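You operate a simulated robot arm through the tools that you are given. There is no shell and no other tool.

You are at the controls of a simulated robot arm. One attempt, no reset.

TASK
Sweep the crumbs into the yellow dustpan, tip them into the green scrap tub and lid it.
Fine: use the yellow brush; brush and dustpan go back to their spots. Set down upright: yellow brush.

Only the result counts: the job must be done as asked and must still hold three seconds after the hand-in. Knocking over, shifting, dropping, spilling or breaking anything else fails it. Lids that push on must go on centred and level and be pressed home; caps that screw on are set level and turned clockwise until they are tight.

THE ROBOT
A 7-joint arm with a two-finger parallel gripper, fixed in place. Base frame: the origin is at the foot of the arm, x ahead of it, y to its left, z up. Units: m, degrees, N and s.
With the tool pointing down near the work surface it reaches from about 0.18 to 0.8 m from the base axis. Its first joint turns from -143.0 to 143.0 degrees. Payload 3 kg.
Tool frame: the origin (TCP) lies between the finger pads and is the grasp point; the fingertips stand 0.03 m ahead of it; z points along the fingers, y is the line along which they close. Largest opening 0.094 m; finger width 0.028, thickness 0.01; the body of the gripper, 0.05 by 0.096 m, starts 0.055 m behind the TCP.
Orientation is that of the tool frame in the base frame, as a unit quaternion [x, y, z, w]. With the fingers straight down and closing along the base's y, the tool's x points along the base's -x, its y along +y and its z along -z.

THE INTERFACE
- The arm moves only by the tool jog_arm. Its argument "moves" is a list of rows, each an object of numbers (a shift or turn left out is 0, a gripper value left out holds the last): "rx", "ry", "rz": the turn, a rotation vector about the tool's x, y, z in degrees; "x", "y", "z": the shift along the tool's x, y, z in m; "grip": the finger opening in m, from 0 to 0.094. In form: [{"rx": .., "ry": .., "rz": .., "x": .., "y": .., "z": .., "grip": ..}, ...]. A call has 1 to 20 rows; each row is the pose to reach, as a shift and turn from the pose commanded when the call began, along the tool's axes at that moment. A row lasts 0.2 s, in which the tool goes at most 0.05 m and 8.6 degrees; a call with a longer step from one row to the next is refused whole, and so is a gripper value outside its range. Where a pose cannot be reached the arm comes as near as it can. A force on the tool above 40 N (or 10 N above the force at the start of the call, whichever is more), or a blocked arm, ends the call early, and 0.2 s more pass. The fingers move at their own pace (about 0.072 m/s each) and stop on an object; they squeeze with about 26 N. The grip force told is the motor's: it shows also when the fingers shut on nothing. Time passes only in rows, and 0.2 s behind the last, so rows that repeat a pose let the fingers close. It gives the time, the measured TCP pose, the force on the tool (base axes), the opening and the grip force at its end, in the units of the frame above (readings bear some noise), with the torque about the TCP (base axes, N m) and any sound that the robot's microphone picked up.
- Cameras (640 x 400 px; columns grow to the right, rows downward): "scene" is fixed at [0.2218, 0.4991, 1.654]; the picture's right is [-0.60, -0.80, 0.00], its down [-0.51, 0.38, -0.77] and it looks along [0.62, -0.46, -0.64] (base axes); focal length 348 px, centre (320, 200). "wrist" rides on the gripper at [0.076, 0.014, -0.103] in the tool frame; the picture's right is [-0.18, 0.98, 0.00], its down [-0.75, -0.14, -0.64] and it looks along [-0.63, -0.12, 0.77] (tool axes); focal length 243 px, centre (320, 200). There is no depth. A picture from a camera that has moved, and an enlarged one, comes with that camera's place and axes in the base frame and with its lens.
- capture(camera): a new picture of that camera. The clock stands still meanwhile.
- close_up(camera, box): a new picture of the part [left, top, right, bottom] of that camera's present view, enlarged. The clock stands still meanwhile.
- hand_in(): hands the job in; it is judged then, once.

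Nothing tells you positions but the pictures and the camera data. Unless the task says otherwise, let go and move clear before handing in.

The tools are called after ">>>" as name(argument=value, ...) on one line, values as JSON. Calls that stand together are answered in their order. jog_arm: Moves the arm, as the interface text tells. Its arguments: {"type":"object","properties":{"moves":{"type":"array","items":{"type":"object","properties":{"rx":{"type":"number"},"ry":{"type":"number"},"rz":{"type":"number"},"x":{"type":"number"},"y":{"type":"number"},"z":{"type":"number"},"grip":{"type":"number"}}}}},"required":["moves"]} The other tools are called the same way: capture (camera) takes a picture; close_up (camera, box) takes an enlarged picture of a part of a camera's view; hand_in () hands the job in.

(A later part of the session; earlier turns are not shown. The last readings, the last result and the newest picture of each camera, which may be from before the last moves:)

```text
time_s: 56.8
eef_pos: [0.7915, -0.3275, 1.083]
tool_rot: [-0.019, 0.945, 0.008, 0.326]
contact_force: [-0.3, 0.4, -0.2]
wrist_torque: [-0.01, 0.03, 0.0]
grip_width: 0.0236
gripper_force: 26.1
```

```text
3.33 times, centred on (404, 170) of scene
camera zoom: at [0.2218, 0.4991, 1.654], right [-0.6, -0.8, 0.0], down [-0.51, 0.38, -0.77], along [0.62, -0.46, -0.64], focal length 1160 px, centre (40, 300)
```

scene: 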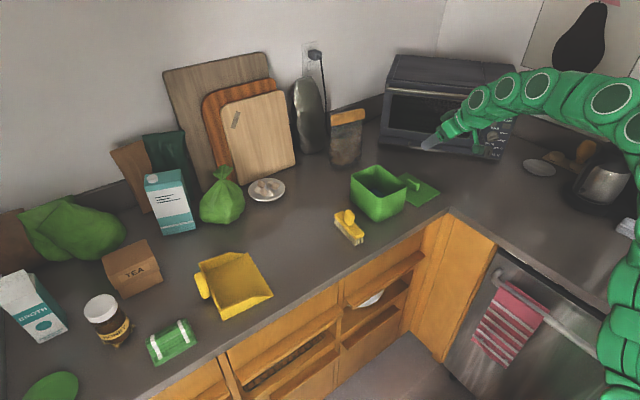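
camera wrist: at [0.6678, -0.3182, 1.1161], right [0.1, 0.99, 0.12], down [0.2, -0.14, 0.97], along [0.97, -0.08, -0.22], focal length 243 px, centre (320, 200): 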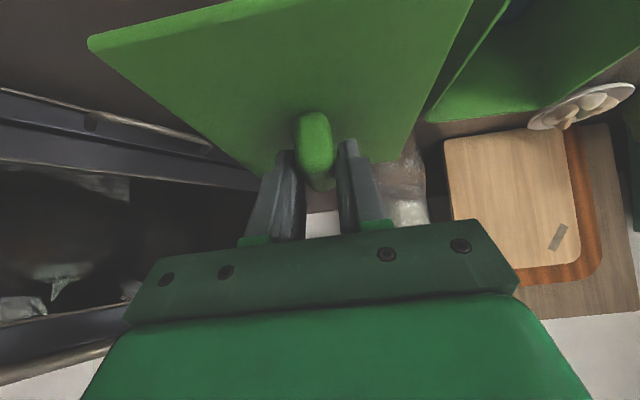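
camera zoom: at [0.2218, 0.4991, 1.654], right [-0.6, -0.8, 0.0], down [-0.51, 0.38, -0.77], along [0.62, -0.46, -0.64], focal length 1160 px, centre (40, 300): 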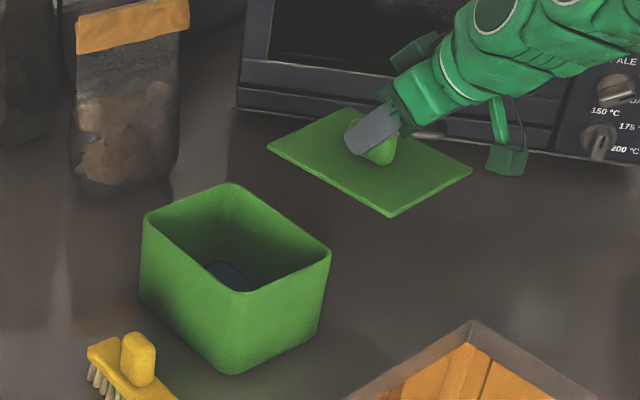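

The lid is level in the grip. I'll carry it over the tub, turning it about -6.5° to match the tub's yaw.

>>> jog_arm(moves=[{"x": -0.0035, "y": 0.0259, "z": 0.0028, "rx": 0.66, "rz": 0.85}, {"x": -0.007, "y": 0.0518, "z": 0.0056, "rx": 1.33, "rz": 1.7}, {"x": -0.0105, "y": 0.0777, "z": 0.0084, "rx": 2.0, "rz": 2.55}, {"x": -0.0139, "y": 0.1037, "z": 0.0113, "rx": 2.66, "rz": 3.4}, {"x": -0.0174, "y": 0.1296, "z": 0.0141, "rx": 3.33, "rz": 4.26}, {"x": -0.0209, "y": 0.1555, "z": 0.0169, "rx": 3.99, "rz": 5.11}, {"x": -0.0209, "y": 0.1555, "z": 0.0169, "rx": 3.99, "rz": 5.11}])

>>> capture(camera="wrist")

>>> close_up(camera="scene", box=[335, 140, 431, 230])

```text
time_s: 58.4
eef_pos: [0.8119, -0.1715, 1.0817]
tool_rot: [0.035, 0.945, -0.01, 0.324]
contact_force: [0.6, -0.2, -0.3]
wrist_torque: [0.0, 0.05, 0.01]
grip_width: 0.0233
gripper_force: 26.5
```

```text
taken
camera wrist: at [0.689, -0.1477, 1.1155], right [0.22, 0.97, 0.12], down [0.19, -0.16, 0.97], along [0.96, -0.19, -0.22], focal length 243 px, centre (320, 200)
```

wrist: 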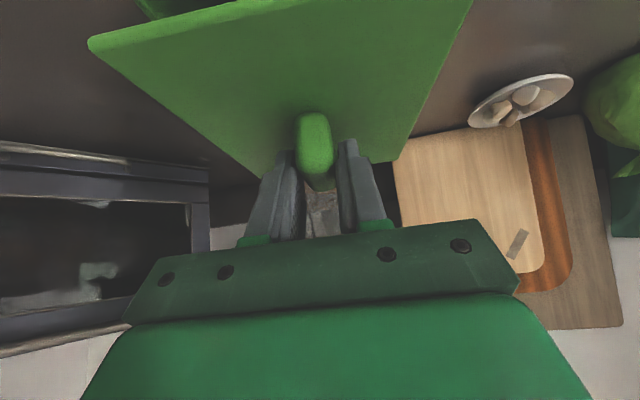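

```text
4.44 times, centred on (383, 185) of scene
camera zoom: at [0.2218, 0.4991, 1.654], right [-0.6, -0.8, 0.0], down [-0.51, 0.38, -0.77], along [0.62, -0.46, -0.64], focal length 1547 px, centre (40, 267)
```

zoom: 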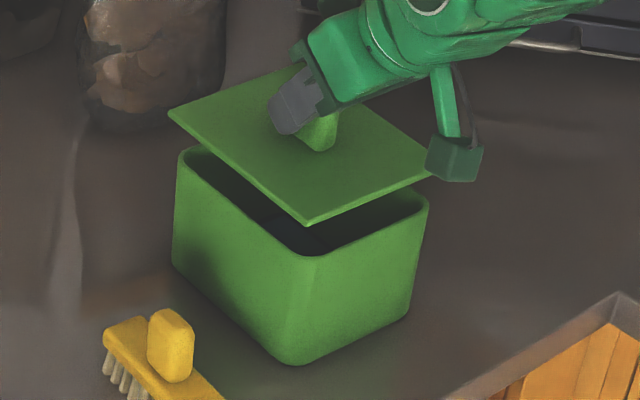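

>>> jog_arm(moves=[{"x": 0.0077, "z": 0.0099}, {"x": 0.0153, "z": 0.0197}, {"x": 0.0153, "z": 0.0197}])

>>> close_up(camera="scene", box=[341, 145, 421, 225])

>>> capture(camera="wrist")

```text
time_s: 59.2
eef_pos: [0.8126, -0.1707, 1.0578]
tool_rot: [0.034, 0.945, -0.01, 0.326]
contact_force: [0.9, -0.8, 0.1]
wrist_torque: [-0.02, -0.01, 0.0]
grip_width: 0.0232
gripper_force: 25.9
```

```text
5.00 times, centred on (381, 185) of scene
camera zoom: at [0.2218, 0.4991, 1.654], right [-0.6, -0.8, 0.0], down [-0.51, 0.38, -0.77], along [0.62, -0.46, -0.64], focal length 1740 px, centre (15, 275)
```

zoom: 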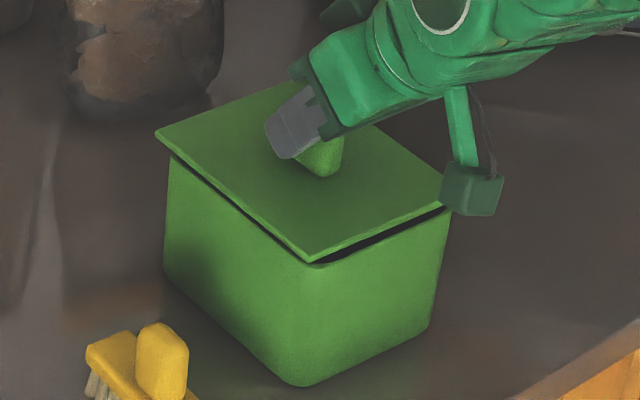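

```text
taken
camera wrist: at [0.6901, -0.1471, 1.0912], right [0.22, 0.97, 0.12], down [0.19, -0.16, 0.97], along [0.96, -0.19, -0.22], focal length 243 px, centre (320, 200)
```

wrist: 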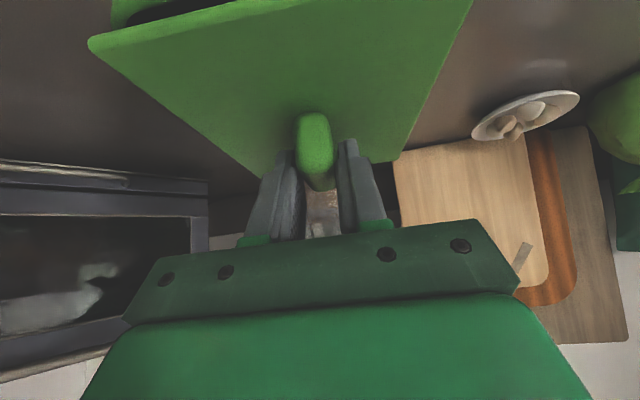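

>>> close_up(camera="scene", box=[360, 175, 424, 215])

>>> close_up(camera="scene", box=[341, 160, 405, 200])

>>> close_up(camera="wrist", box=[80, 0, 240, 100])

```text
10.00 times, centred on (392, 195) of scene
camera zoom: at [0.2218, 0.4991, 1.654], right [-0.6, -0.8, 0.0], down [-0.51, 0.38, -0.77], along [0.62, -0.46, -0.64], focal length 3481 px, centre (-400, 250)
```

zoom: 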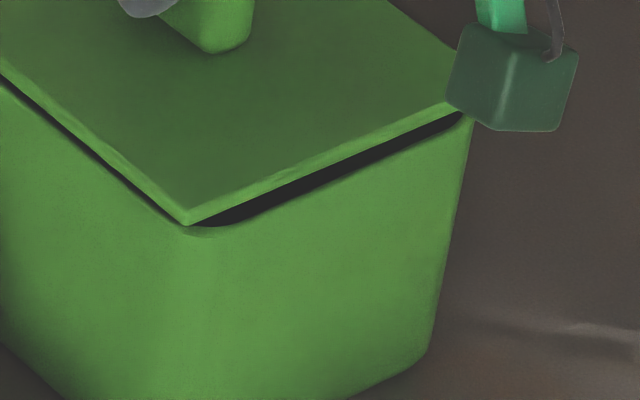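

```text
10.00 times, centred on (373, 180) of scene
camera zoom: at [0.2218, 0.4991, 1.654], right [-0.6, -0.8, 0.0], down [-0.51, 0.38, -0.77], along [0.62, -0.46, -0.64], focal length 3481 px, centre (-210, 400)
```

zoom: 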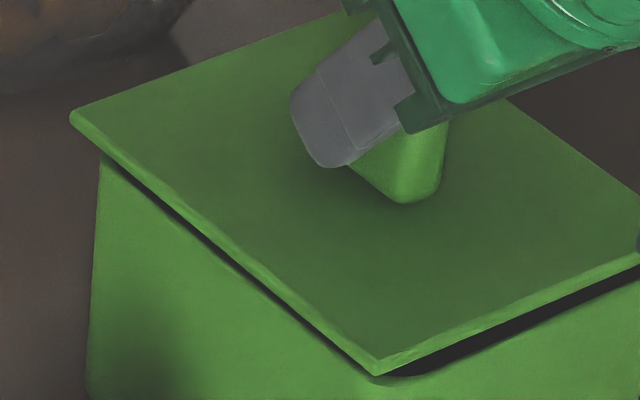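

```text
4.00 times, centred on (160, 50) of wrist
camera zoom: at [0.6901, -0.1471, 1.0912], right [0.22, 0.97, 0.12], down [0.19, -0.16, 0.97], along [0.96, -0.19, -0.22], focal length 970 px, centre (960, 800)
```

zoom: 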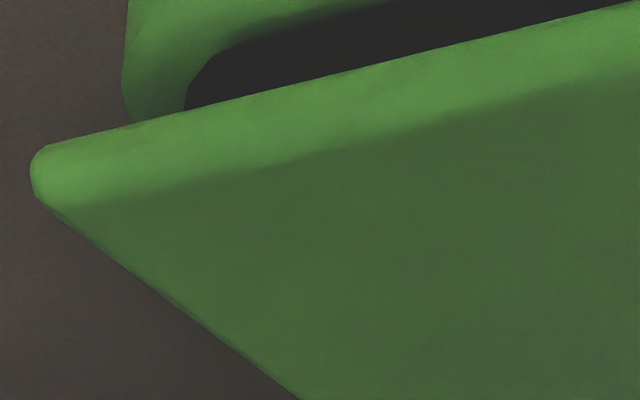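

>>> close_up(camera="scene", box=[376, 185, 408, 205])

>>> close_up(camera="scene", box=[346, 166, 378, 186])

>>> close_up(camera="scene", box=[362, 180, 394, 200])

```text
16.00 times, centred on (392, 195) of scene
camera zoom: at [0.2218, 0.4991, 1.654], right [-0.6, -0.8, 0.0], down [-0.51, 0.38, -0.77], along [0.62, -0.46, -0.64], focal length 5569 px, centre (-832, 280)
```

zoom: 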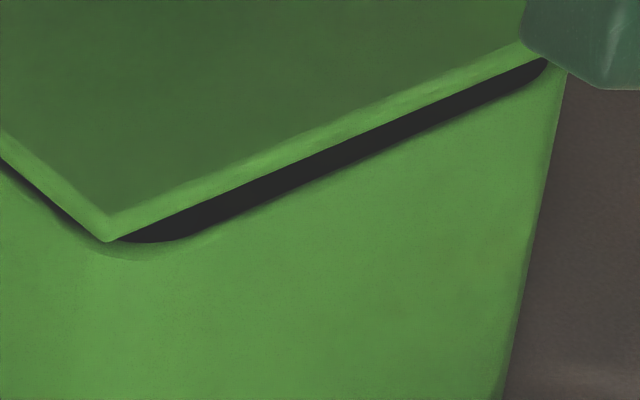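

```text
16.00 times, centred on (362, 176) of scene
camera zoom: at [0.2218, 0.4991, 1.654], right [-0.6, -0.8, 0.0], down [-0.51, 0.38, -0.77], along [0.62, -0.46, -0.64], focal length 5569 px, centre (-352, 584)
```

zoom: 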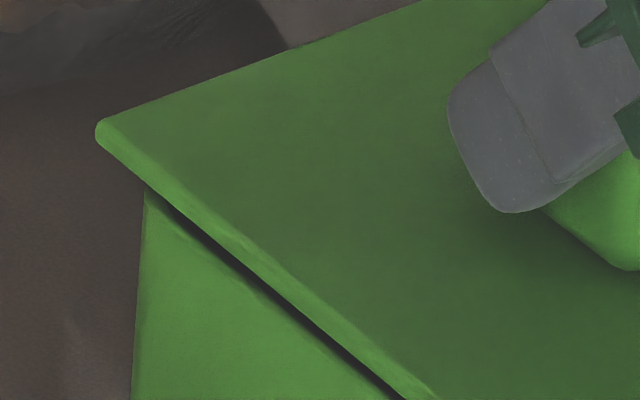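

```text
16.00 times, centred on (378, 190) of scene
camera zoom: at [0.2218, 0.4991, 1.654], right [-0.6, -0.8, 0.0], down [-0.51, 0.38, -0.77], along [0.62, -0.46, -0.64], focal length 5569 px, centre (-608, 360)
```

zoom: 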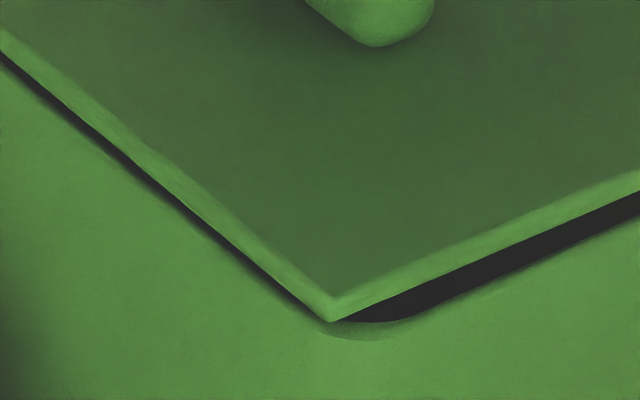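

The lid is about 9 mm above the rim and nearly aligned. I'll lower it most of the remaining way so I can judge centring with less parallax.

>>> jog_arm(moves=[{"x": 0.002, "z": 0.0026}, {"x": 0.004, "z": 0.0051}, {"x": 0.004, "z": 0.0051}])

>>> close_up(camera="scene", box=[376, 185, 408, 205])

>>> close_up(camera="scene", box=[346, 166, 378, 186])

>>> close_up(camera="wrist", box=[80, 0, 240, 100])

```text
time_s: 60.0
eef_pos: [0.8124, -0.1712, 1.0523]
tool_rot: [0.036, 0.945, -0.011, 0.325]
contact_force: [-3.2, 1.4, 15.4]
wrist_torque: [0.01, 0.28, -0.03]
grip_width: 0.0233
gripper_force: 25.8
```

```text
16.00 times, centred on (392, 195) of scene
camera zoom: at [0.2218, 0.4991, 1.654], right [-0.6, -0.8, 0.0], down [-0.51, 0.38, -0.77], along [0.62, -0.46, -0.64], focal length 5569 px, centre (-832, 280)
```

zoom: 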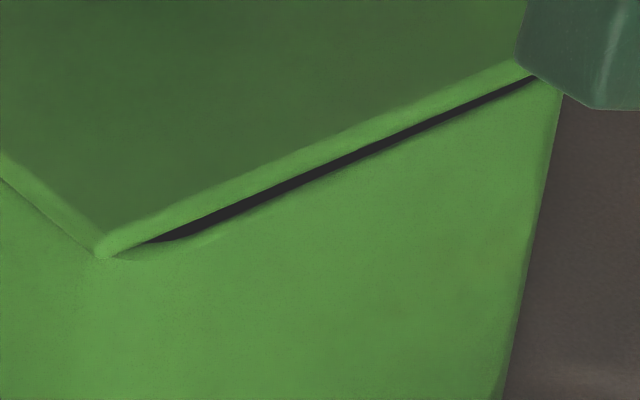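

```text
16.00 times, centred on (362, 176) of scene
camera zoom: at [0.2218, 0.4991, 1.654], right [-0.6, -0.8, 0.0], down [-0.51, 0.38, -0.77], along [0.62, -0.46, -0.64], focal length 5569 px, centre (-352, 584)
```

zoom: 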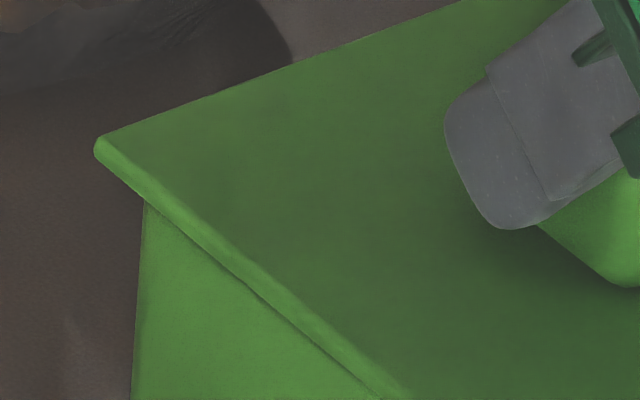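

```text
4.00 times, centred on (160, 50) of wrist
camera zoom: at [0.6906, -0.1475, 1.0864], right [0.22, 0.97, 0.12], down [0.19, -0.16, 0.97], along [0.96, -0.19, -0.21], focal length 970 px, centre (960, 800)
```

zoom: 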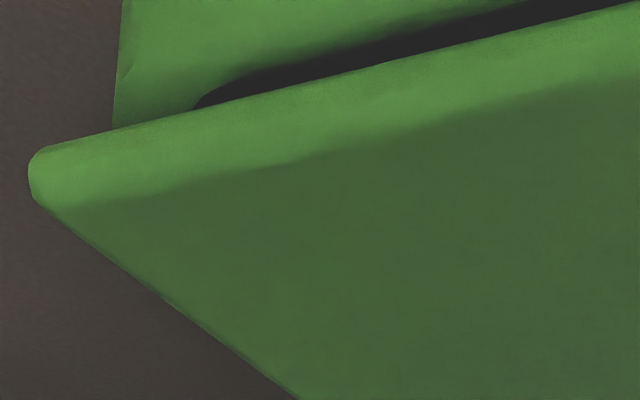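

The lid touched the rim (15 N), which puts the rim at z ≈ 1.009. It sits a few mm too far in +x and slightly too far in -y, so I'll lift it off, shift it about -6 mm in x and +3 mm in y, and look again.

>>> jog_arm(moves=[{"x": -0.0031, "z": -0.0039}, {"x": -0.0031, "z": -0.0039}, {"x": 0.0018, "y": 0.0025, "z": -0.0077, "rx": -0.31, "rz": -0.39}, {"x": 0.0018, "y": 0.0025, "z": -0.0077, "rx": -0.31, "rz": -0.39}])

>>> close_up(camera="scene", box=[376, 185, 408, 205])

>>> close_up(camera="scene", box=[346, 166, 378, 186])

>>> close_up(camera="wrist", box=[80, 0, 240, 100])

>>> close_up(camera="scene", box=[341, 145, 421, 225])

```text
time_s: 61.0
eef_pos: [0.8064, -0.169, 1.0575]
tool_rot: [0.031, 0.945, -0.01, 0.325]
contact_force: [-0.4, 0.1, 0.1]
wrist_torque: [0.0, 0.02, 0.03]
grip_width: 0.0232
gripper_force: 25.9
```

```text
16.00 times, centred on (392, 195) of scene
camera zoom: at [0.2218, 0.4991, 1.654], right [-0.6, -0.8, 0.0], down [-0.51, 0.38, -0.77], along [0.62, -0.46, -0.64], focal length 5569 px, centre (-832, 280)
```

zoom: 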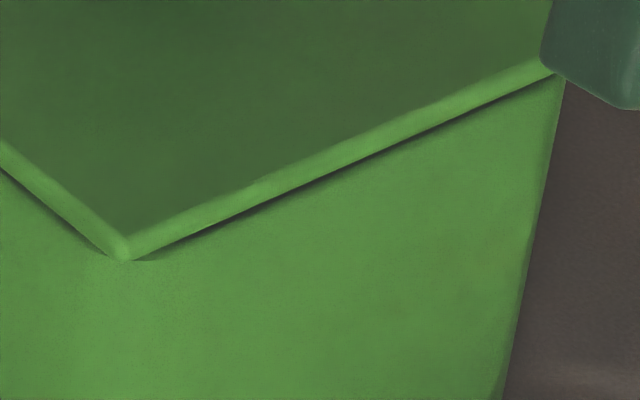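

```text
16.00 times, centred on (362, 176) of scene
camera zoom: at [0.2218, 0.4991, 1.654], right [-0.6, -0.8, 0.0], down [-0.51, 0.38, -0.77], along [0.62, -0.46, -0.64], focal length 5569 px, centre (-352, 584)
```

zoom: 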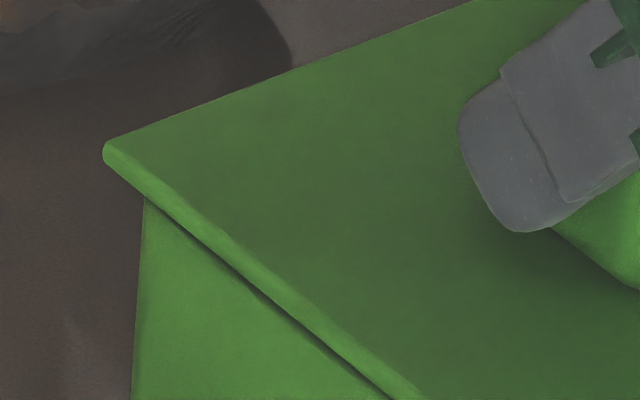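

```text
4.00 times, centred on (160, 50) of wrist
camera zoom: at [0.6847, -0.1461, 1.0907], right [0.21, 0.97, 0.12], down [0.19, -0.16, 0.97], along [0.96, -0.18, -0.22], focal length 970 px, centre (960, 800)
```

zoom: 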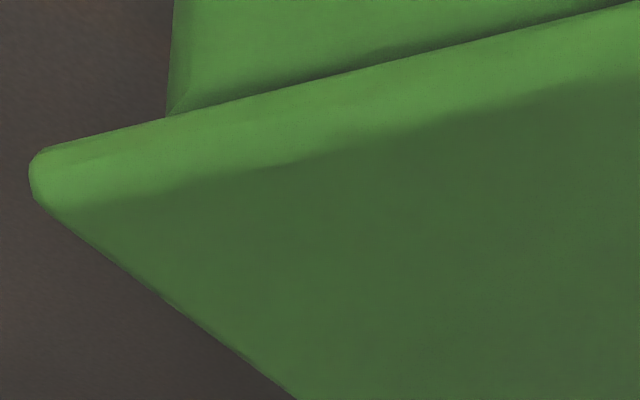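

```text
5.00 times, centred on (381, 185) of scene
camera zoom: at [0.2218, 0.4991, 1.654], right [-0.6, -0.8, 0.0], down [-0.51, 0.38, -0.77], along [0.62, -0.46, -0.64], focal length 1740 px, centre (15, 275)
```

zoom: 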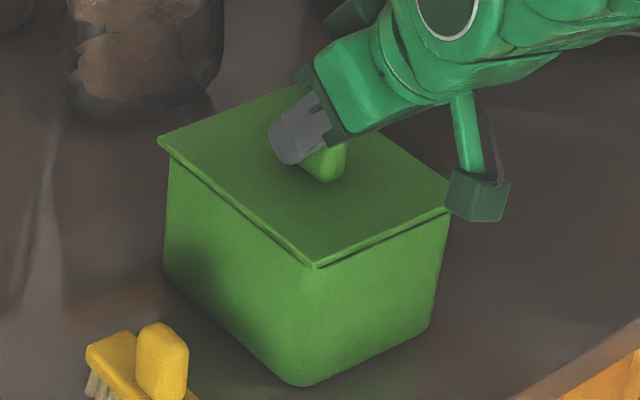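

The lid is closer to centred. I estimate about 2.5 mm more toward -x and 1.5 mm toward +y, so I'll apply that and lower to just above the rim.

>>> jog_arm(moves=[{"x": 0.0022, "y": 0.0015, "z": -0.0018}, {"x": 0.0044, "y": 0.0015, "z": 0.001}, {"x": 0.0044, "y": 0.0015, "z": 0.001}])

>>> close_up(camera="scene", box=[376, 185, 408, 205])

>>> close_up(camera="scene", box=[346, 166, 378, 186])

>>> close_up(camera="wrist", box=[80, 0, 240, 100])

>>> close_up(camera="scene", box=[341, 145, 421, 225])

```text
time_s: 61.8
eef_pos: [0.804, -0.1674, 1.0529]
tool_rot: [0.031, 0.945, -0.009, 0.325]
contact_force: [0.3, 0.7, -1.0]
wrist_torque: [-0.03, 0.03, 0.04]
grip_width: 0.0235
gripper_force: 25.6
```

```text
16.00 times, centred on (392, 195) of scene
camera zoom: at [0.2218, 0.4991, 1.654], right [-0.6, -0.8, 0.0], down [-0.51, 0.38, -0.77], along [0.62, -0.46, -0.64], focal length 5569 px, centre (-832, 280)
```

zoom: 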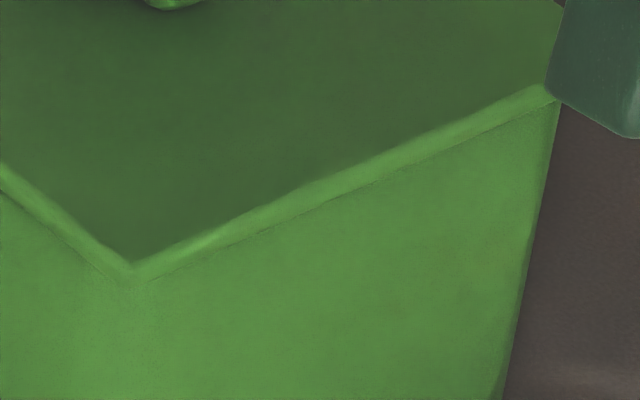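

```text
16.00 times, centred on (362, 176) of scene
camera zoom: at [0.2218, 0.4991, 1.654], right [-0.6, -0.8, 0.0], down [-0.51, 0.38, -0.77], along [0.62, -0.46, -0.64], focal length 5569 px, centre (-352, 584)
```

zoom: 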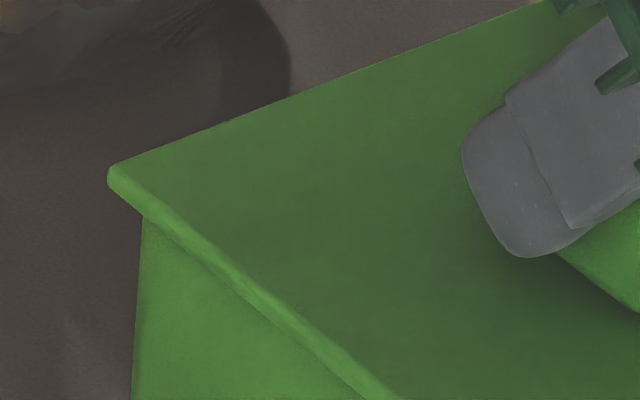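

```text
4.00 times, centred on (160, 50) of wrist
camera zoom: at [0.6817, -0.145, 1.087], right [0.21, 0.97, 0.12], down [0.19, -0.16, 0.97], along [0.96, -0.18, -0.22], focal length 970 px, centre (960, 800)
```

zoom: 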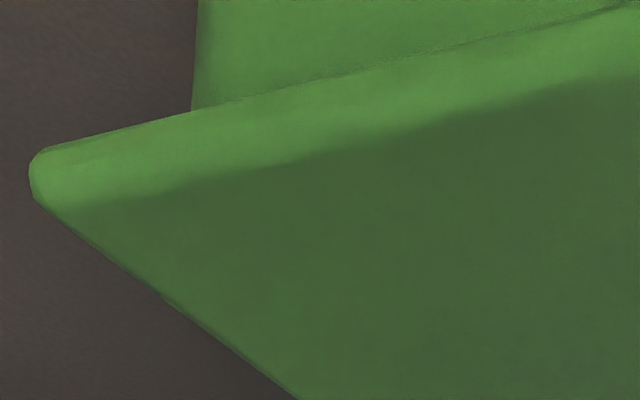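

```text
5.00 times, centred on (381, 185) of scene
camera zoom: at [0.2218, 0.4991, 1.654], right [-0.6, -0.8, 0.0], down [-0.51, 0.38, -0.77], along [0.62, -0.46, -0.64], focal length 1740 px, centre (15, 275)
```

zoom: 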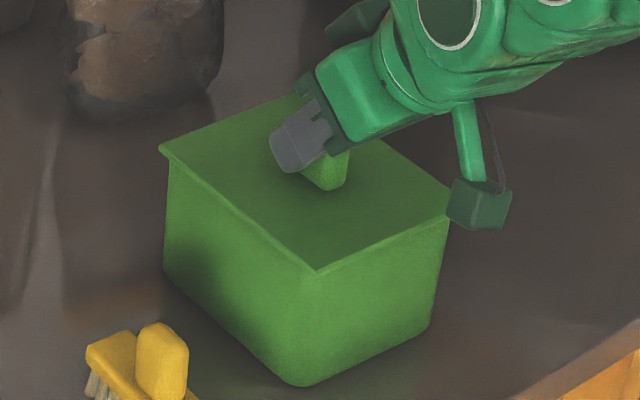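

Overhang now looks close to even, with perhaps 1 mm left to go toward +y. I'll apply that and then lower the lid onto the rim until I feel contact.

>>> jog_arm(moves=[{"x": -0.0005, "y": 0.001, "z": -0.0006}, {"x": -0.0005, "y": 0.001, "z": -0.0006}, {"x": 0.0003, "y": 0.001, "z": 0.0004}, {"x": 0.0009, "y": 0.001, "z": 0.0012}, {"x": 0.0009, "y": 0.001, "z": 0.0012}])

>>> close_up(camera="scene", box=[341, 145, 421, 225])

>>> close_up(camera="wrist", box=[80, 0, 240, 100])

```text
time_s: 63.0
eef_pos: [0.8053, -0.1667, 1.0539]
tool_rot: [0.031, 0.945, -0.009, 0.327]
contact_force: [-1.2, -1.4, 11.6]
wrist_torque: [-0.01, 0.15, -0.02]
grip_width: 0.0233
gripper_force: 26.0
```

```text
5.00 times, centred on (381, 185) of scene
camera zoom: at [0.2218, 0.4991, 1.654], right [-0.6, -0.8, 0.0], down [-0.51, 0.38, -0.77], along [0.62, -0.46, -0.64], focal length 1740 px, centre (15, 275)
```

zoom: 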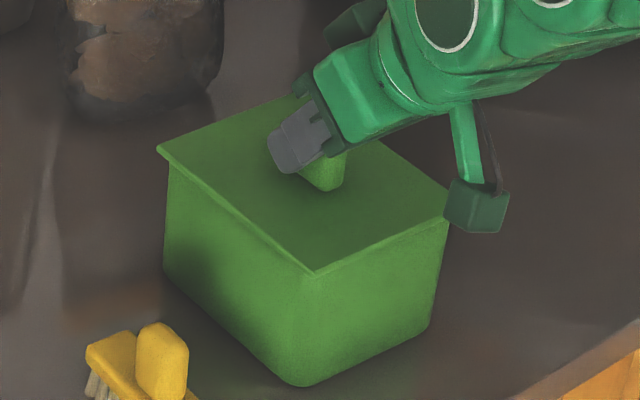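

```text
4.00 times, centred on (160, 50) of wrist
camera zoom: at [0.6821, -0.1435, 1.0864], right [0.21, 0.97, 0.12], down [0.19, -0.16, 0.97], along [0.96, -0.18, -0.21], focal length 970 px, centre (960, 800)
```

zoom: 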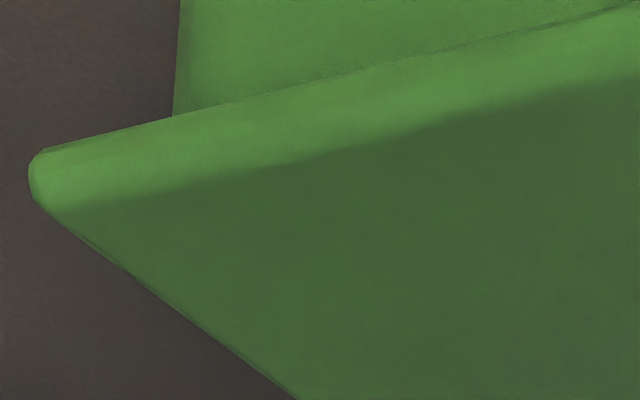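

The lid is on the rim with about 12 N on it. I'll press down further in small steps while holding it level, watching the force and listening for a click.

>>> jog_arm(moves=[{"x": 0.0006, "z": 0.0008}, {"x": 0.0012, "z": 0.0016}, {"x": 0.0018, "z": 0.0024}, {"x": 0.0018, "z": 0.0024}])

>>> close_up(camera="scene", box=[341, 145, 421, 225])

```text
time_s: 64.0
eef_pos: [0.8054, -0.1659, 1.0508]
tool_rot: [0.031, 0.945, -0.009, 0.326]
contact_force: [4.1, -5.7, 25.1]
wrist_torque: [-0.09, 0.15, 0.04]
grip_width: 0.0237
gripper_force: 25.8
```

```text
5.00 times, centred on (381, 185) of scene
camera zoom: at [0.2218, 0.4991, 1.654], right [-0.6, -0.8, 0.0], down [-0.51, 0.38, -0.77], along [0.62, -0.46, -0.64], focal length 1740 px, centre (15, 275)
```

zoom: 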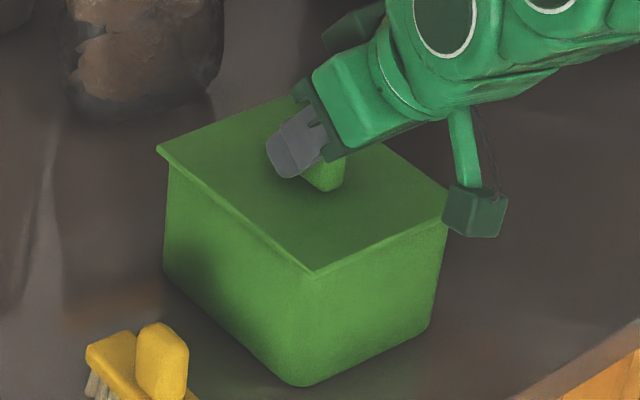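

>>> jog_arm(moves=[{"x": -0.0018, "z": -0.0024}, {"x": -0.0018, "z": -0.0024, "grip": 0.035}, {"x": -0.0018, "z": -0.0024, "grip": 0.05}, {"x": -0.0018, "z": -0.0024, "grip": 0.055}, {"x": -0.0141, "z": -0.0182, "grip": 0.055}, {"x": -0.0326, "z": -0.0418, "grip": 0.055}, {"x": -0.0511, "z": -0.0655, "grip": 0.055}, {"x": -0.0511, "z": -0.0655, "grip": 0.055}])

>>> close_up(camera="scene", box=[341, 145, 421, 225])

>>> capture(camera="wrist")

```text
time_s: 65.8
eef_pos: [0.8039, -0.1657, 1.1311]
tool_rot: [0.031, 0.945, -0.009, 0.326]
contact_force: [0.1, 1.1, 0.3]
wrist_torque: [0.0, -0.02, 0.05]
grip_width: 0.055
gripper_force: 0.0
```

```text
5.00 times, centred on (381, 185) of scene
camera zoom: at [0.2218, 0.4991, 1.654], right [-0.6, -0.8, 0.0], down [-0.51, 0.38, -0.77], along [0.62, -0.46, -0.64], focal length 1740 px, centre (15, 275)
```

zoom: 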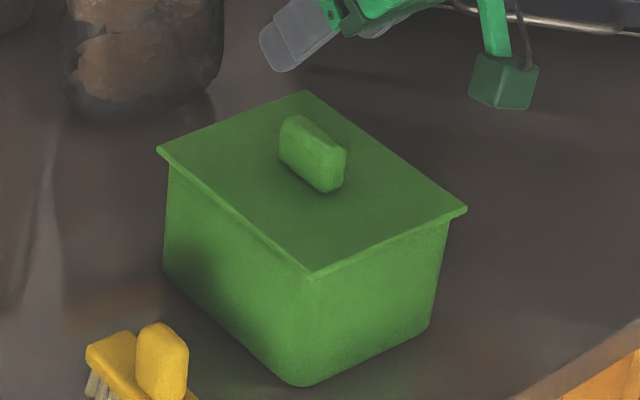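

```text
taken
camera wrist: at [0.6816, -0.1436, 1.1658], right [0.21, 0.97, 0.12], down [0.19, -0.16, 0.97], along [0.96, -0.18, -0.22], focal length 243 px, centre (320, 200)
```

wrist: 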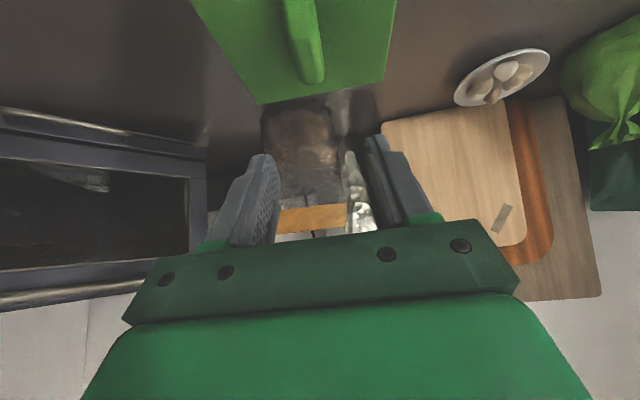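

The lid is resting on the tub. I'll zoom in on its corners to check how centred and level it is.

>>> close_up(camera="scene", box=[366, 166, 446, 216])

>>> close_up(camera="scene", box=[420, 180, 436, 190])

>>> close_up(camera="scene", box=[368, 168, 384, 178])

>>> close_up(camera="scene", box=[425, 180, 441, 190])

```text
8.00 times, centred on (406, 191) of scene
camera zoom: at [0.2218, 0.4991, 1.654], right [-0.6, -0.8, 0.0], down [-0.51, 0.38, -0.77], along [0.62, -0.46, -0.64], focal length 2785 px, centre (-368, 272)
```

zoom: 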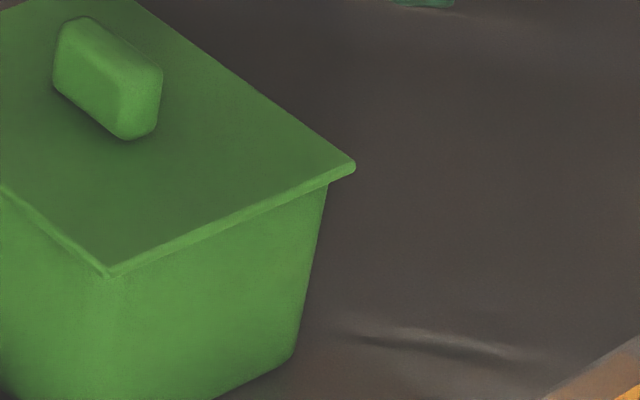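

```text
16.00 times, centred on (428, 185) of scene
camera zoom: at [0.2218, 0.4991, 1.654], right [-0.6, -0.8, 0.0], down [-0.51, 0.38, -0.77], along [0.62, -0.46, -0.64], focal length 5569 px, centre (-1408, 440)
```

zoom: 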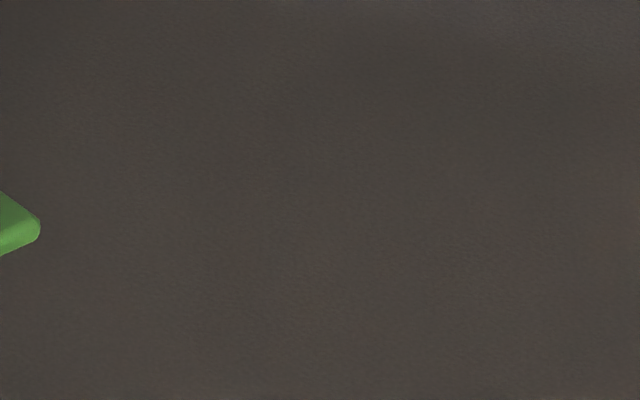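

```text
16.00 times, centred on (376, 173) of scene
camera zoom: at [0.2218, 0.4991, 1.654], right [-0.6, -0.8, 0.0], down [-0.51, 0.38, -0.77], along [0.62, -0.46, -0.64], focal length 5569 px, centre (-576, 632)
```

zoom: 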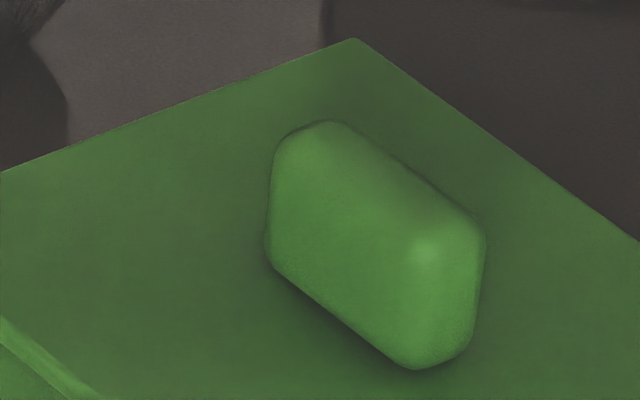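

```text
16.00 times, centred on (433, 185) of scene
camera zoom: at [0.2218, 0.4991, 1.654], right [-0.6, -0.8, 0.0], down [-0.51, 0.38, -0.77], along [0.62, -0.46, -0.64], focal length 5569 px, centre (-1488, 440)
```

zoom: 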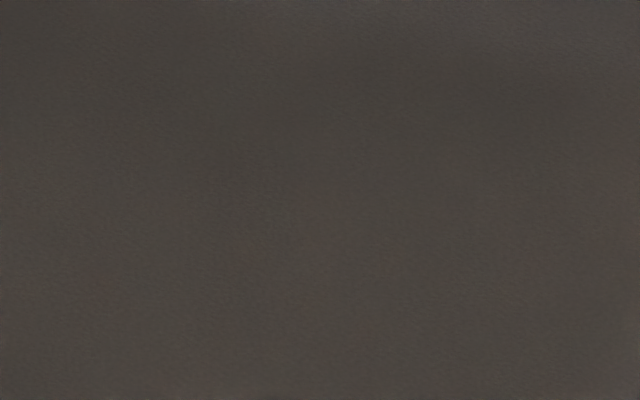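

>>> close_up(camera="scene", box=[406, 178, 438, 198])

>>> close_up(camera="scene", box=[346, 166, 378, 186])

>>> close_up(camera="scene", box=[376, 185, 408, 205])

>>> close_up(camera="wrist", box=[180, 0, 420, 110])

```text
16.00 times, centred on (422, 188) of scene
camera zoom: at [0.2218, 0.4991, 1.654], right [-0.6, -0.8, 0.0], down [-0.51, 0.38, -0.77], along [0.62, -0.46, -0.64], focal length 5569 px, centre (-1312, 392)
```

zoom: 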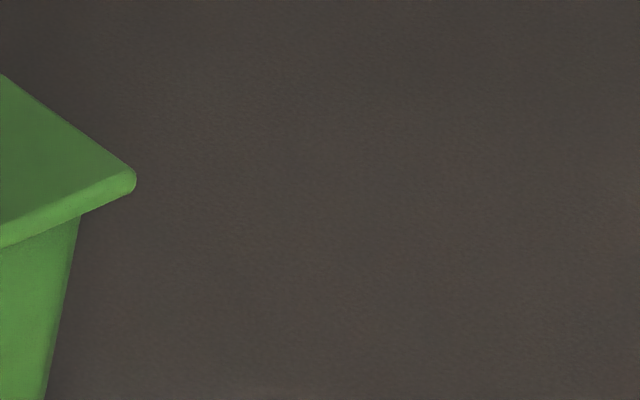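

```text
16.00 times, centred on (362, 176) of scene
camera zoom: at [0.2218, 0.4991, 1.654], right [-0.6, -0.8, 0.0], down [-0.51, 0.38, -0.77], along [0.62, -0.46, -0.64], focal length 5569 px, centre (-352, 584)
```

zoom: 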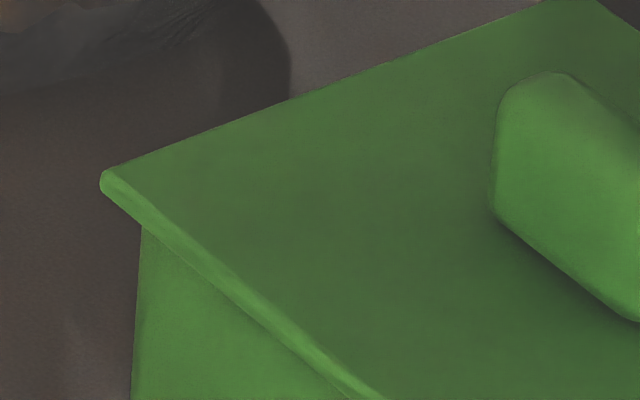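

```text
16.00 times, centred on (392, 195) of scene
camera zoom: at [0.2218, 0.4991, 1.654], right [-0.6, -0.8, 0.0], down [-0.51, 0.38, -0.77], along [0.62, -0.46, -0.64], focal length 5569 px, centre (-832, 280)
```

zoom: 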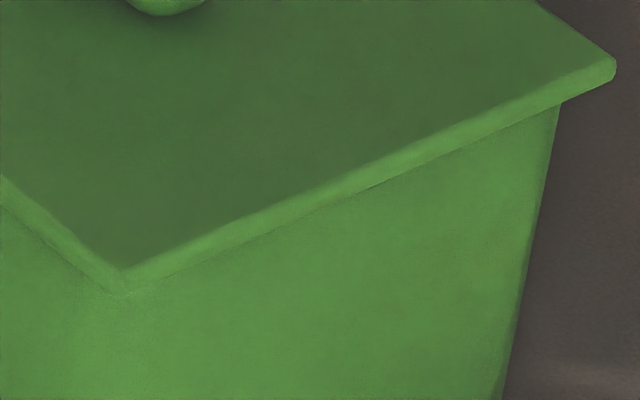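

```text
2.67 times, centred on (300, 55) of wrist
camera zoom: at [0.6816, -0.1436, 1.1658], right [0.21, 0.97, 0.12], down [0.19, -0.16, 0.97], along [0.96, -0.18, -0.22], focal length 647 px, centre (373, 587)
```

zoom: 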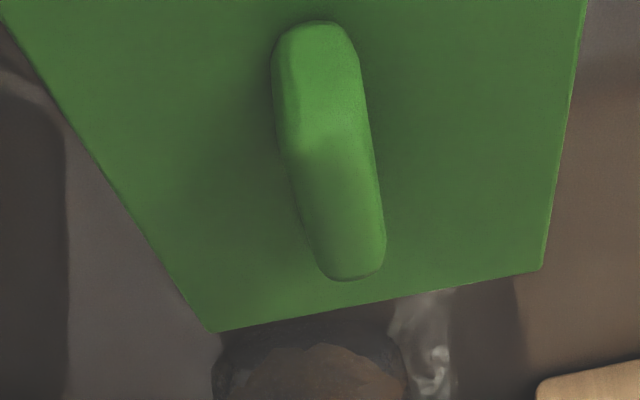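

The lid is centred to within about a millimetre. To press it home I'll close the fingers, reduce the tilt to about 25°, and push down on the knob.

>>> jog_arm(moves=[{"grip": 0.03, "ry": 4}, {"grip": 0.0, "x": 0.0055, "y": -0.0002, "z": 0.0153, "ry": 8.5}, {"grip": 0.0, "x": 0.0111, "y": -0.0004, "z": 0.0306, "ry": 13}, {"grip": 0.0, "x": 0.0111, "y": -0.0004, "z": 0.0306, "ry": 13}, {"grip": 0.0, "x": 0.0111, "y": -0.0004, "z": 0.0306, "ry": 13}])

>>> capture(camera="wrist")

>>> close_up(camera="scene", box=[341, 135, 437, 225])

```text
time_s: 67.0
eef_pos: [0.8151, -0.1671, 1.1002]
tool_rot: [0.031, 0.976, -0.006, 0.216]
contact_force: [-0.4, -0.6, -0.3]
wrist_torque: [-0.01, -0.02, -0.01]
grip_width: 0.0
gripper_force: 26.3
```

```text
taken
camera wrist: at [0.703, -0.1447, 1.1618], right [0.23, 0.97, 0.08], down [0.4, -0.17, 0.9], along [0.89, -0.17, -0.43], focal length 243 px, centre (320, 200)
```

wrist: 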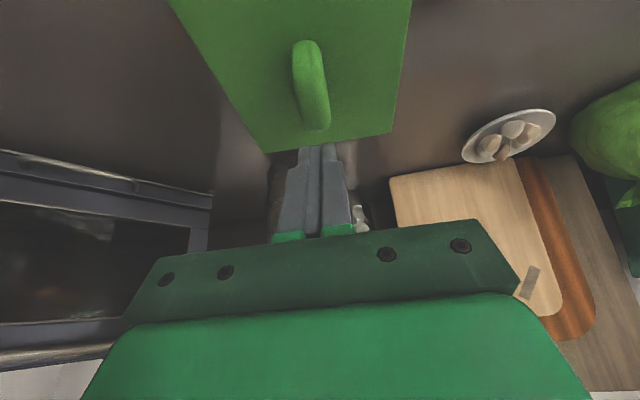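

```text
4.44 times, centred on (389, 180) of scene
camera zoom: at [0.2218, 0.4991, 1.654], right [-0.6, -0.8, 0.0], down [-0.51, 0.38, -0.77], along [0.62, -0.46, -0.64], focal length 1547 px, centre (13, 289)
```

zoom: 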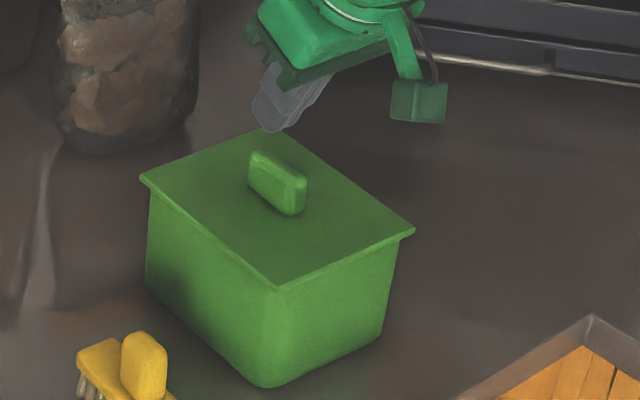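

>>> jog_arm(moves=[{"x": 0.006, "y": 0.0008, "z": 0.0082, "grip": 0}, {"x": 0.0121, "y": 0.0017, "z": 0.0163, "grip": 0}, {"x": 0.0129, "y": 0.0017, "z": 0.0181, "grip": 0}, {"x": 0.0138, "y": 0.0017, "z": 0.0199, "grip": 0}, {"x": 0.0146, "y": 0.0017, "z": 0.0217, "grip": 0}, {"x": 0.0146, "y": 0.0017, "z": 0.0217, "grip": 0}])

>>> close_up(camera="scene", box=[341, 135, 437, 225])

```text
time_s: 68.1
eef_pos: [0.8121, -0.1637, 1.0821]
tool_rot: [0.03, 0.975, -0.006, 0.221]
contact_force: [1.3, 0.1, 5.9]
wrist_torque: [-0.01, -0.03, 0.02]
grip_width: 0.0
gripper_force: 25.6
stopped in row 5: the force on the tool passed its limit at 44 N (the readings are from after the stop); the commanded pose is now the measured one
```

```text
4.44 times, centred on (389, 180) of scene
camera zoom: at [0.2218, 0.4991, 1.654], right [-0.6, -0.8, 0.0], down [-0.51, 0.38, -0.77], along [0.62, -0.46, -0.64], focal length 1547 px, centre (13, 289)
```

zoom: 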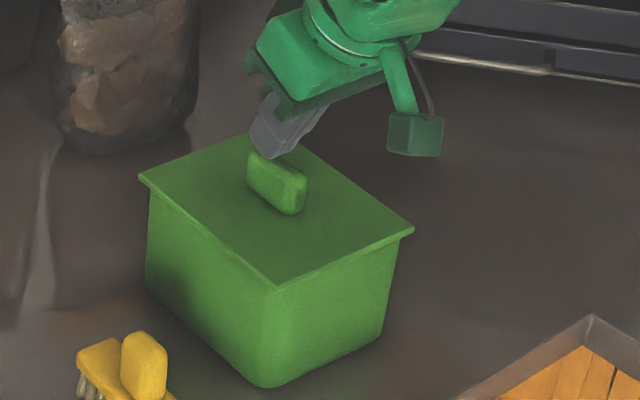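

That press peaked at 44 N with no sound reported. I'll compare the lid corners with the earlier views to see whether it moved.

>>> close_up(camera="scene", box=[406, 178, 438, 198])

>>> close_up(camera="scene", box=[346, 166, 378, 186])

>>> close_up(camera="scene", box=[376, 185, 408, 205])

>>> capture(camera="wrist")

```text
16.00 times, centred on (422, 188) of scene
camera zoom: at [0.2218, 0.4991, 1.654], right [-0.6, -0.8, 0.0], down [-0.51, 0.38, -0.77], along [0.62, -0.46, -0.64], focal length 5569 px, centre (-1312, 392)
```

zoom: 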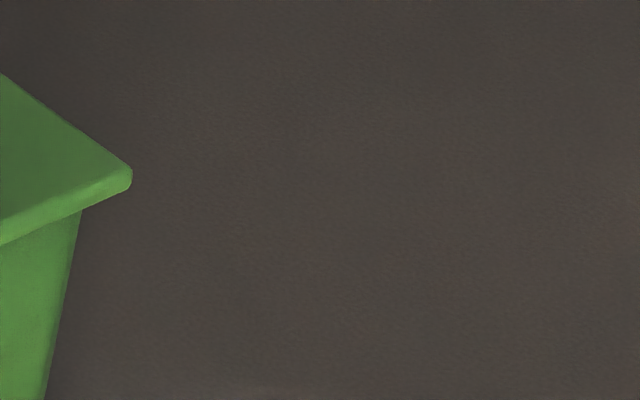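

```text
16.00 times, centred on (362, 176) of scene
camera zoom: at [0.2218, 0.4991, 1.654], right [-0.6, -0.8, 0.0], down [-0.51, 0.38, -0.77], along [0.62, -0.46, -0.64], focal length 5569 px, centre (-352, 584)
```

zoom: 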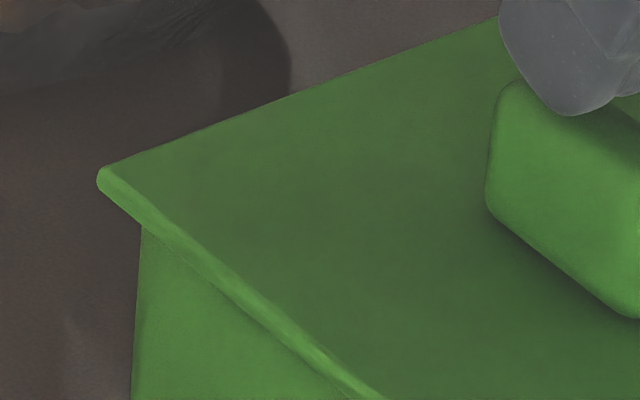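

```text
16.00 times, centred on (392, 195) of scene
camera zoom: at [0.2218, 0.4991, 1.654], right [-0.6, -0.8, 0.0], down [-0.51, 0.38, -0.77], along [0.62, -0.46, -0.64], focal length 5569 px, centre (-832, 280)
```

zoom: 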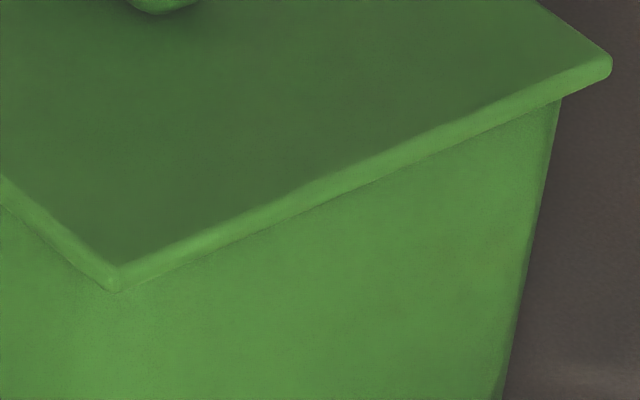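

```text
taken
camera wrist: at [0.6995, -0.1427, 1.1413], right [0.23, 0.97, 0.08], down [0.39, -0.17, 0.9], along [0.89, -0.18, -0.42], focal length 243 px, centre (320, 200)
```

wrist: 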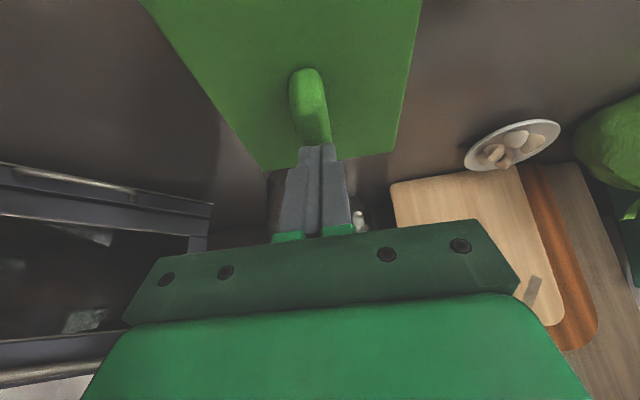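

The lid didn't sink; it only slid about 1 mm. I want a side view of the joint between lid and rim, so I'll lift off, back away, and lower the wrist camera to look horizontally at the tub.

>>> jog_arm(moves=[{"x": -0.0095, "z": -0.0204}, {"x": -0.019, "z": -0.0408}, {"x": 0.0143, "y": 0.0185, "z": -0.0595, "ry": -5}, {"x": 0.0475, "y": 0.0369, "z": -0.0783, "ry": -10}, {"x": 0.0808, "y": 0.0554, "z": -0.097, "ry": -15}, {"x": 0.114, "y": 0.0738, "z": -0.1158, "ry": -20}, {"x": 0.1473, "y": 0.0923, "z": -0.1345, "ry": -25}, {"x": 0.1645, "y": 0.0922, "z": -0.0976, "ry": -25}, {"x": 0.1816, "y": 0.0922, "z": -0.0608, "ry": -25}, {"x": 0.1988, "y": 0.0921, "z": -0.0239, "ry": -25}, {"x": 0.1988, "y": 0.0921, "z": -0.0239, "ry": -25}])

>>> capture(camera="wrist")

>>> close_up(camera="scene", box=[341, 135, 437, 225])

```text
time_s: 70.5
eef_pos: [0.6259, -0.0604, 1.0172]
tool_rot: [0.03, 0.904, -0.013, 0.426]
contact_force: [0.3, 0.0, 0.6]
wrist_torque: [0.01, -0.01, 0.04]
grip_width: 0.0002
gripper_force: 25.7
```

```text
taken
camera wrist: at [0.5003, -0.0365, 1.0242], right [0.18, 0.97, 0.14], down [-0.03, -0.14, 0.99], along [0.98, -0.18, 0.0], focal length 243 px, centre (320, 200)
```

wrist: 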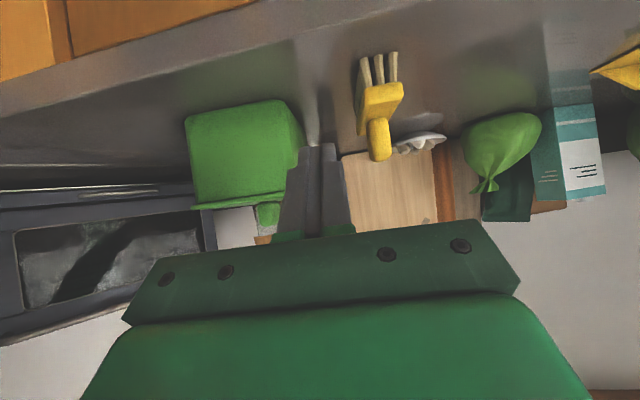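

```text
4.44 times, centred on (389, 180) of scene
camera zoom: at [0.2218, 0.4991, 1.654], right [-0.6, -0.8, 0.0], down [-0.51, 0.38, -0.77], along [0.62, -0.46, -0.64], focal length 1547 px, centre (13, 289)
```

zoom: 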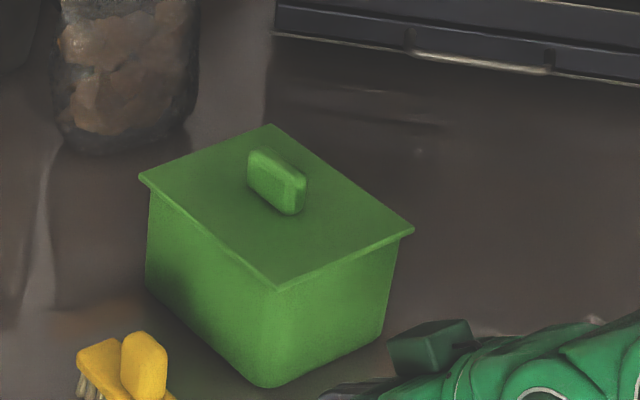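

Now I have a level side view, so I'll zoom in on the seam between lid and rim.

>>> close_up(camera="wrist", box=[175, 90, 319, 235])

>>> close_up(camera="wrist", box=[185, 180, 235, 215])

>>> close_up(camera="wrist", box=[255, 175, 305, 210])

```text
2.76 times, centred on (247, 162) of wrist
camera zoom: at [0.5003, -0.0365, 1.0242], right [0.18, 0.97, 0.14], down [-0.03, -0.14, 0.99], along [0.98, -0.18, 0.0], focal length 669 px, centre (521, 303)
```

zoom: 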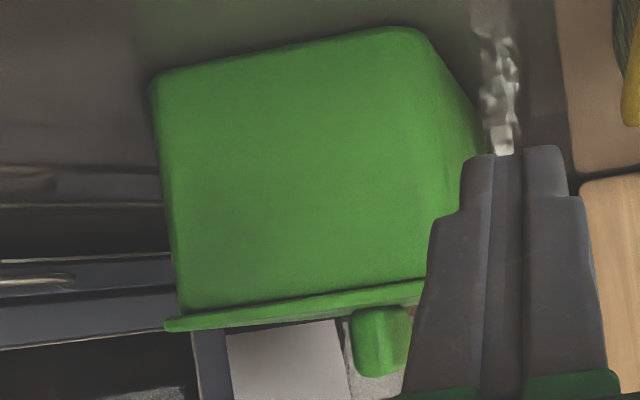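

```text
11.43 times, centred on (210, 198) of wrist
camera zoom: at [0.5003, -0.0365, 1.0242], right [0.18, 0.97, 0.14], down [-0.03, -0.14, 0.99], along [0.98, -0.18, 0.0], focal length 2773 px, centre (1577, 229)
```

zoom: 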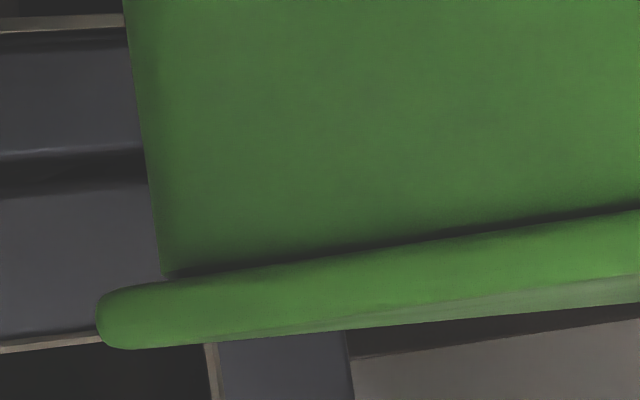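

```text
11.43 times, centred on (280, 192) of wrist
camera zoom: at [0.5003, -0.0365, 1.0242], right [0.18, 0.97, 0.14], down [-0.03, -0.14, 0.99], along [0.98, -0.18, 0.0], focal length 2773 px, centre (777, 286)
```

zoom: 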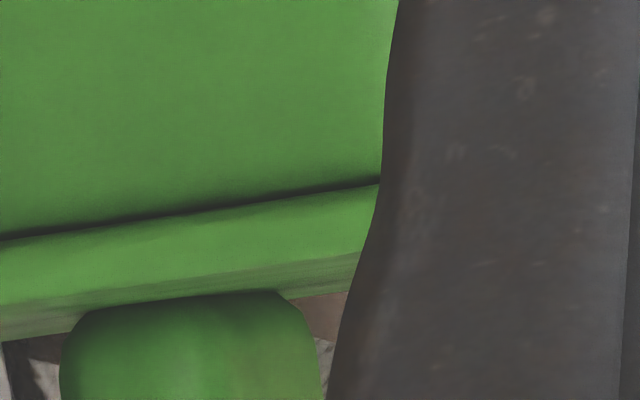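

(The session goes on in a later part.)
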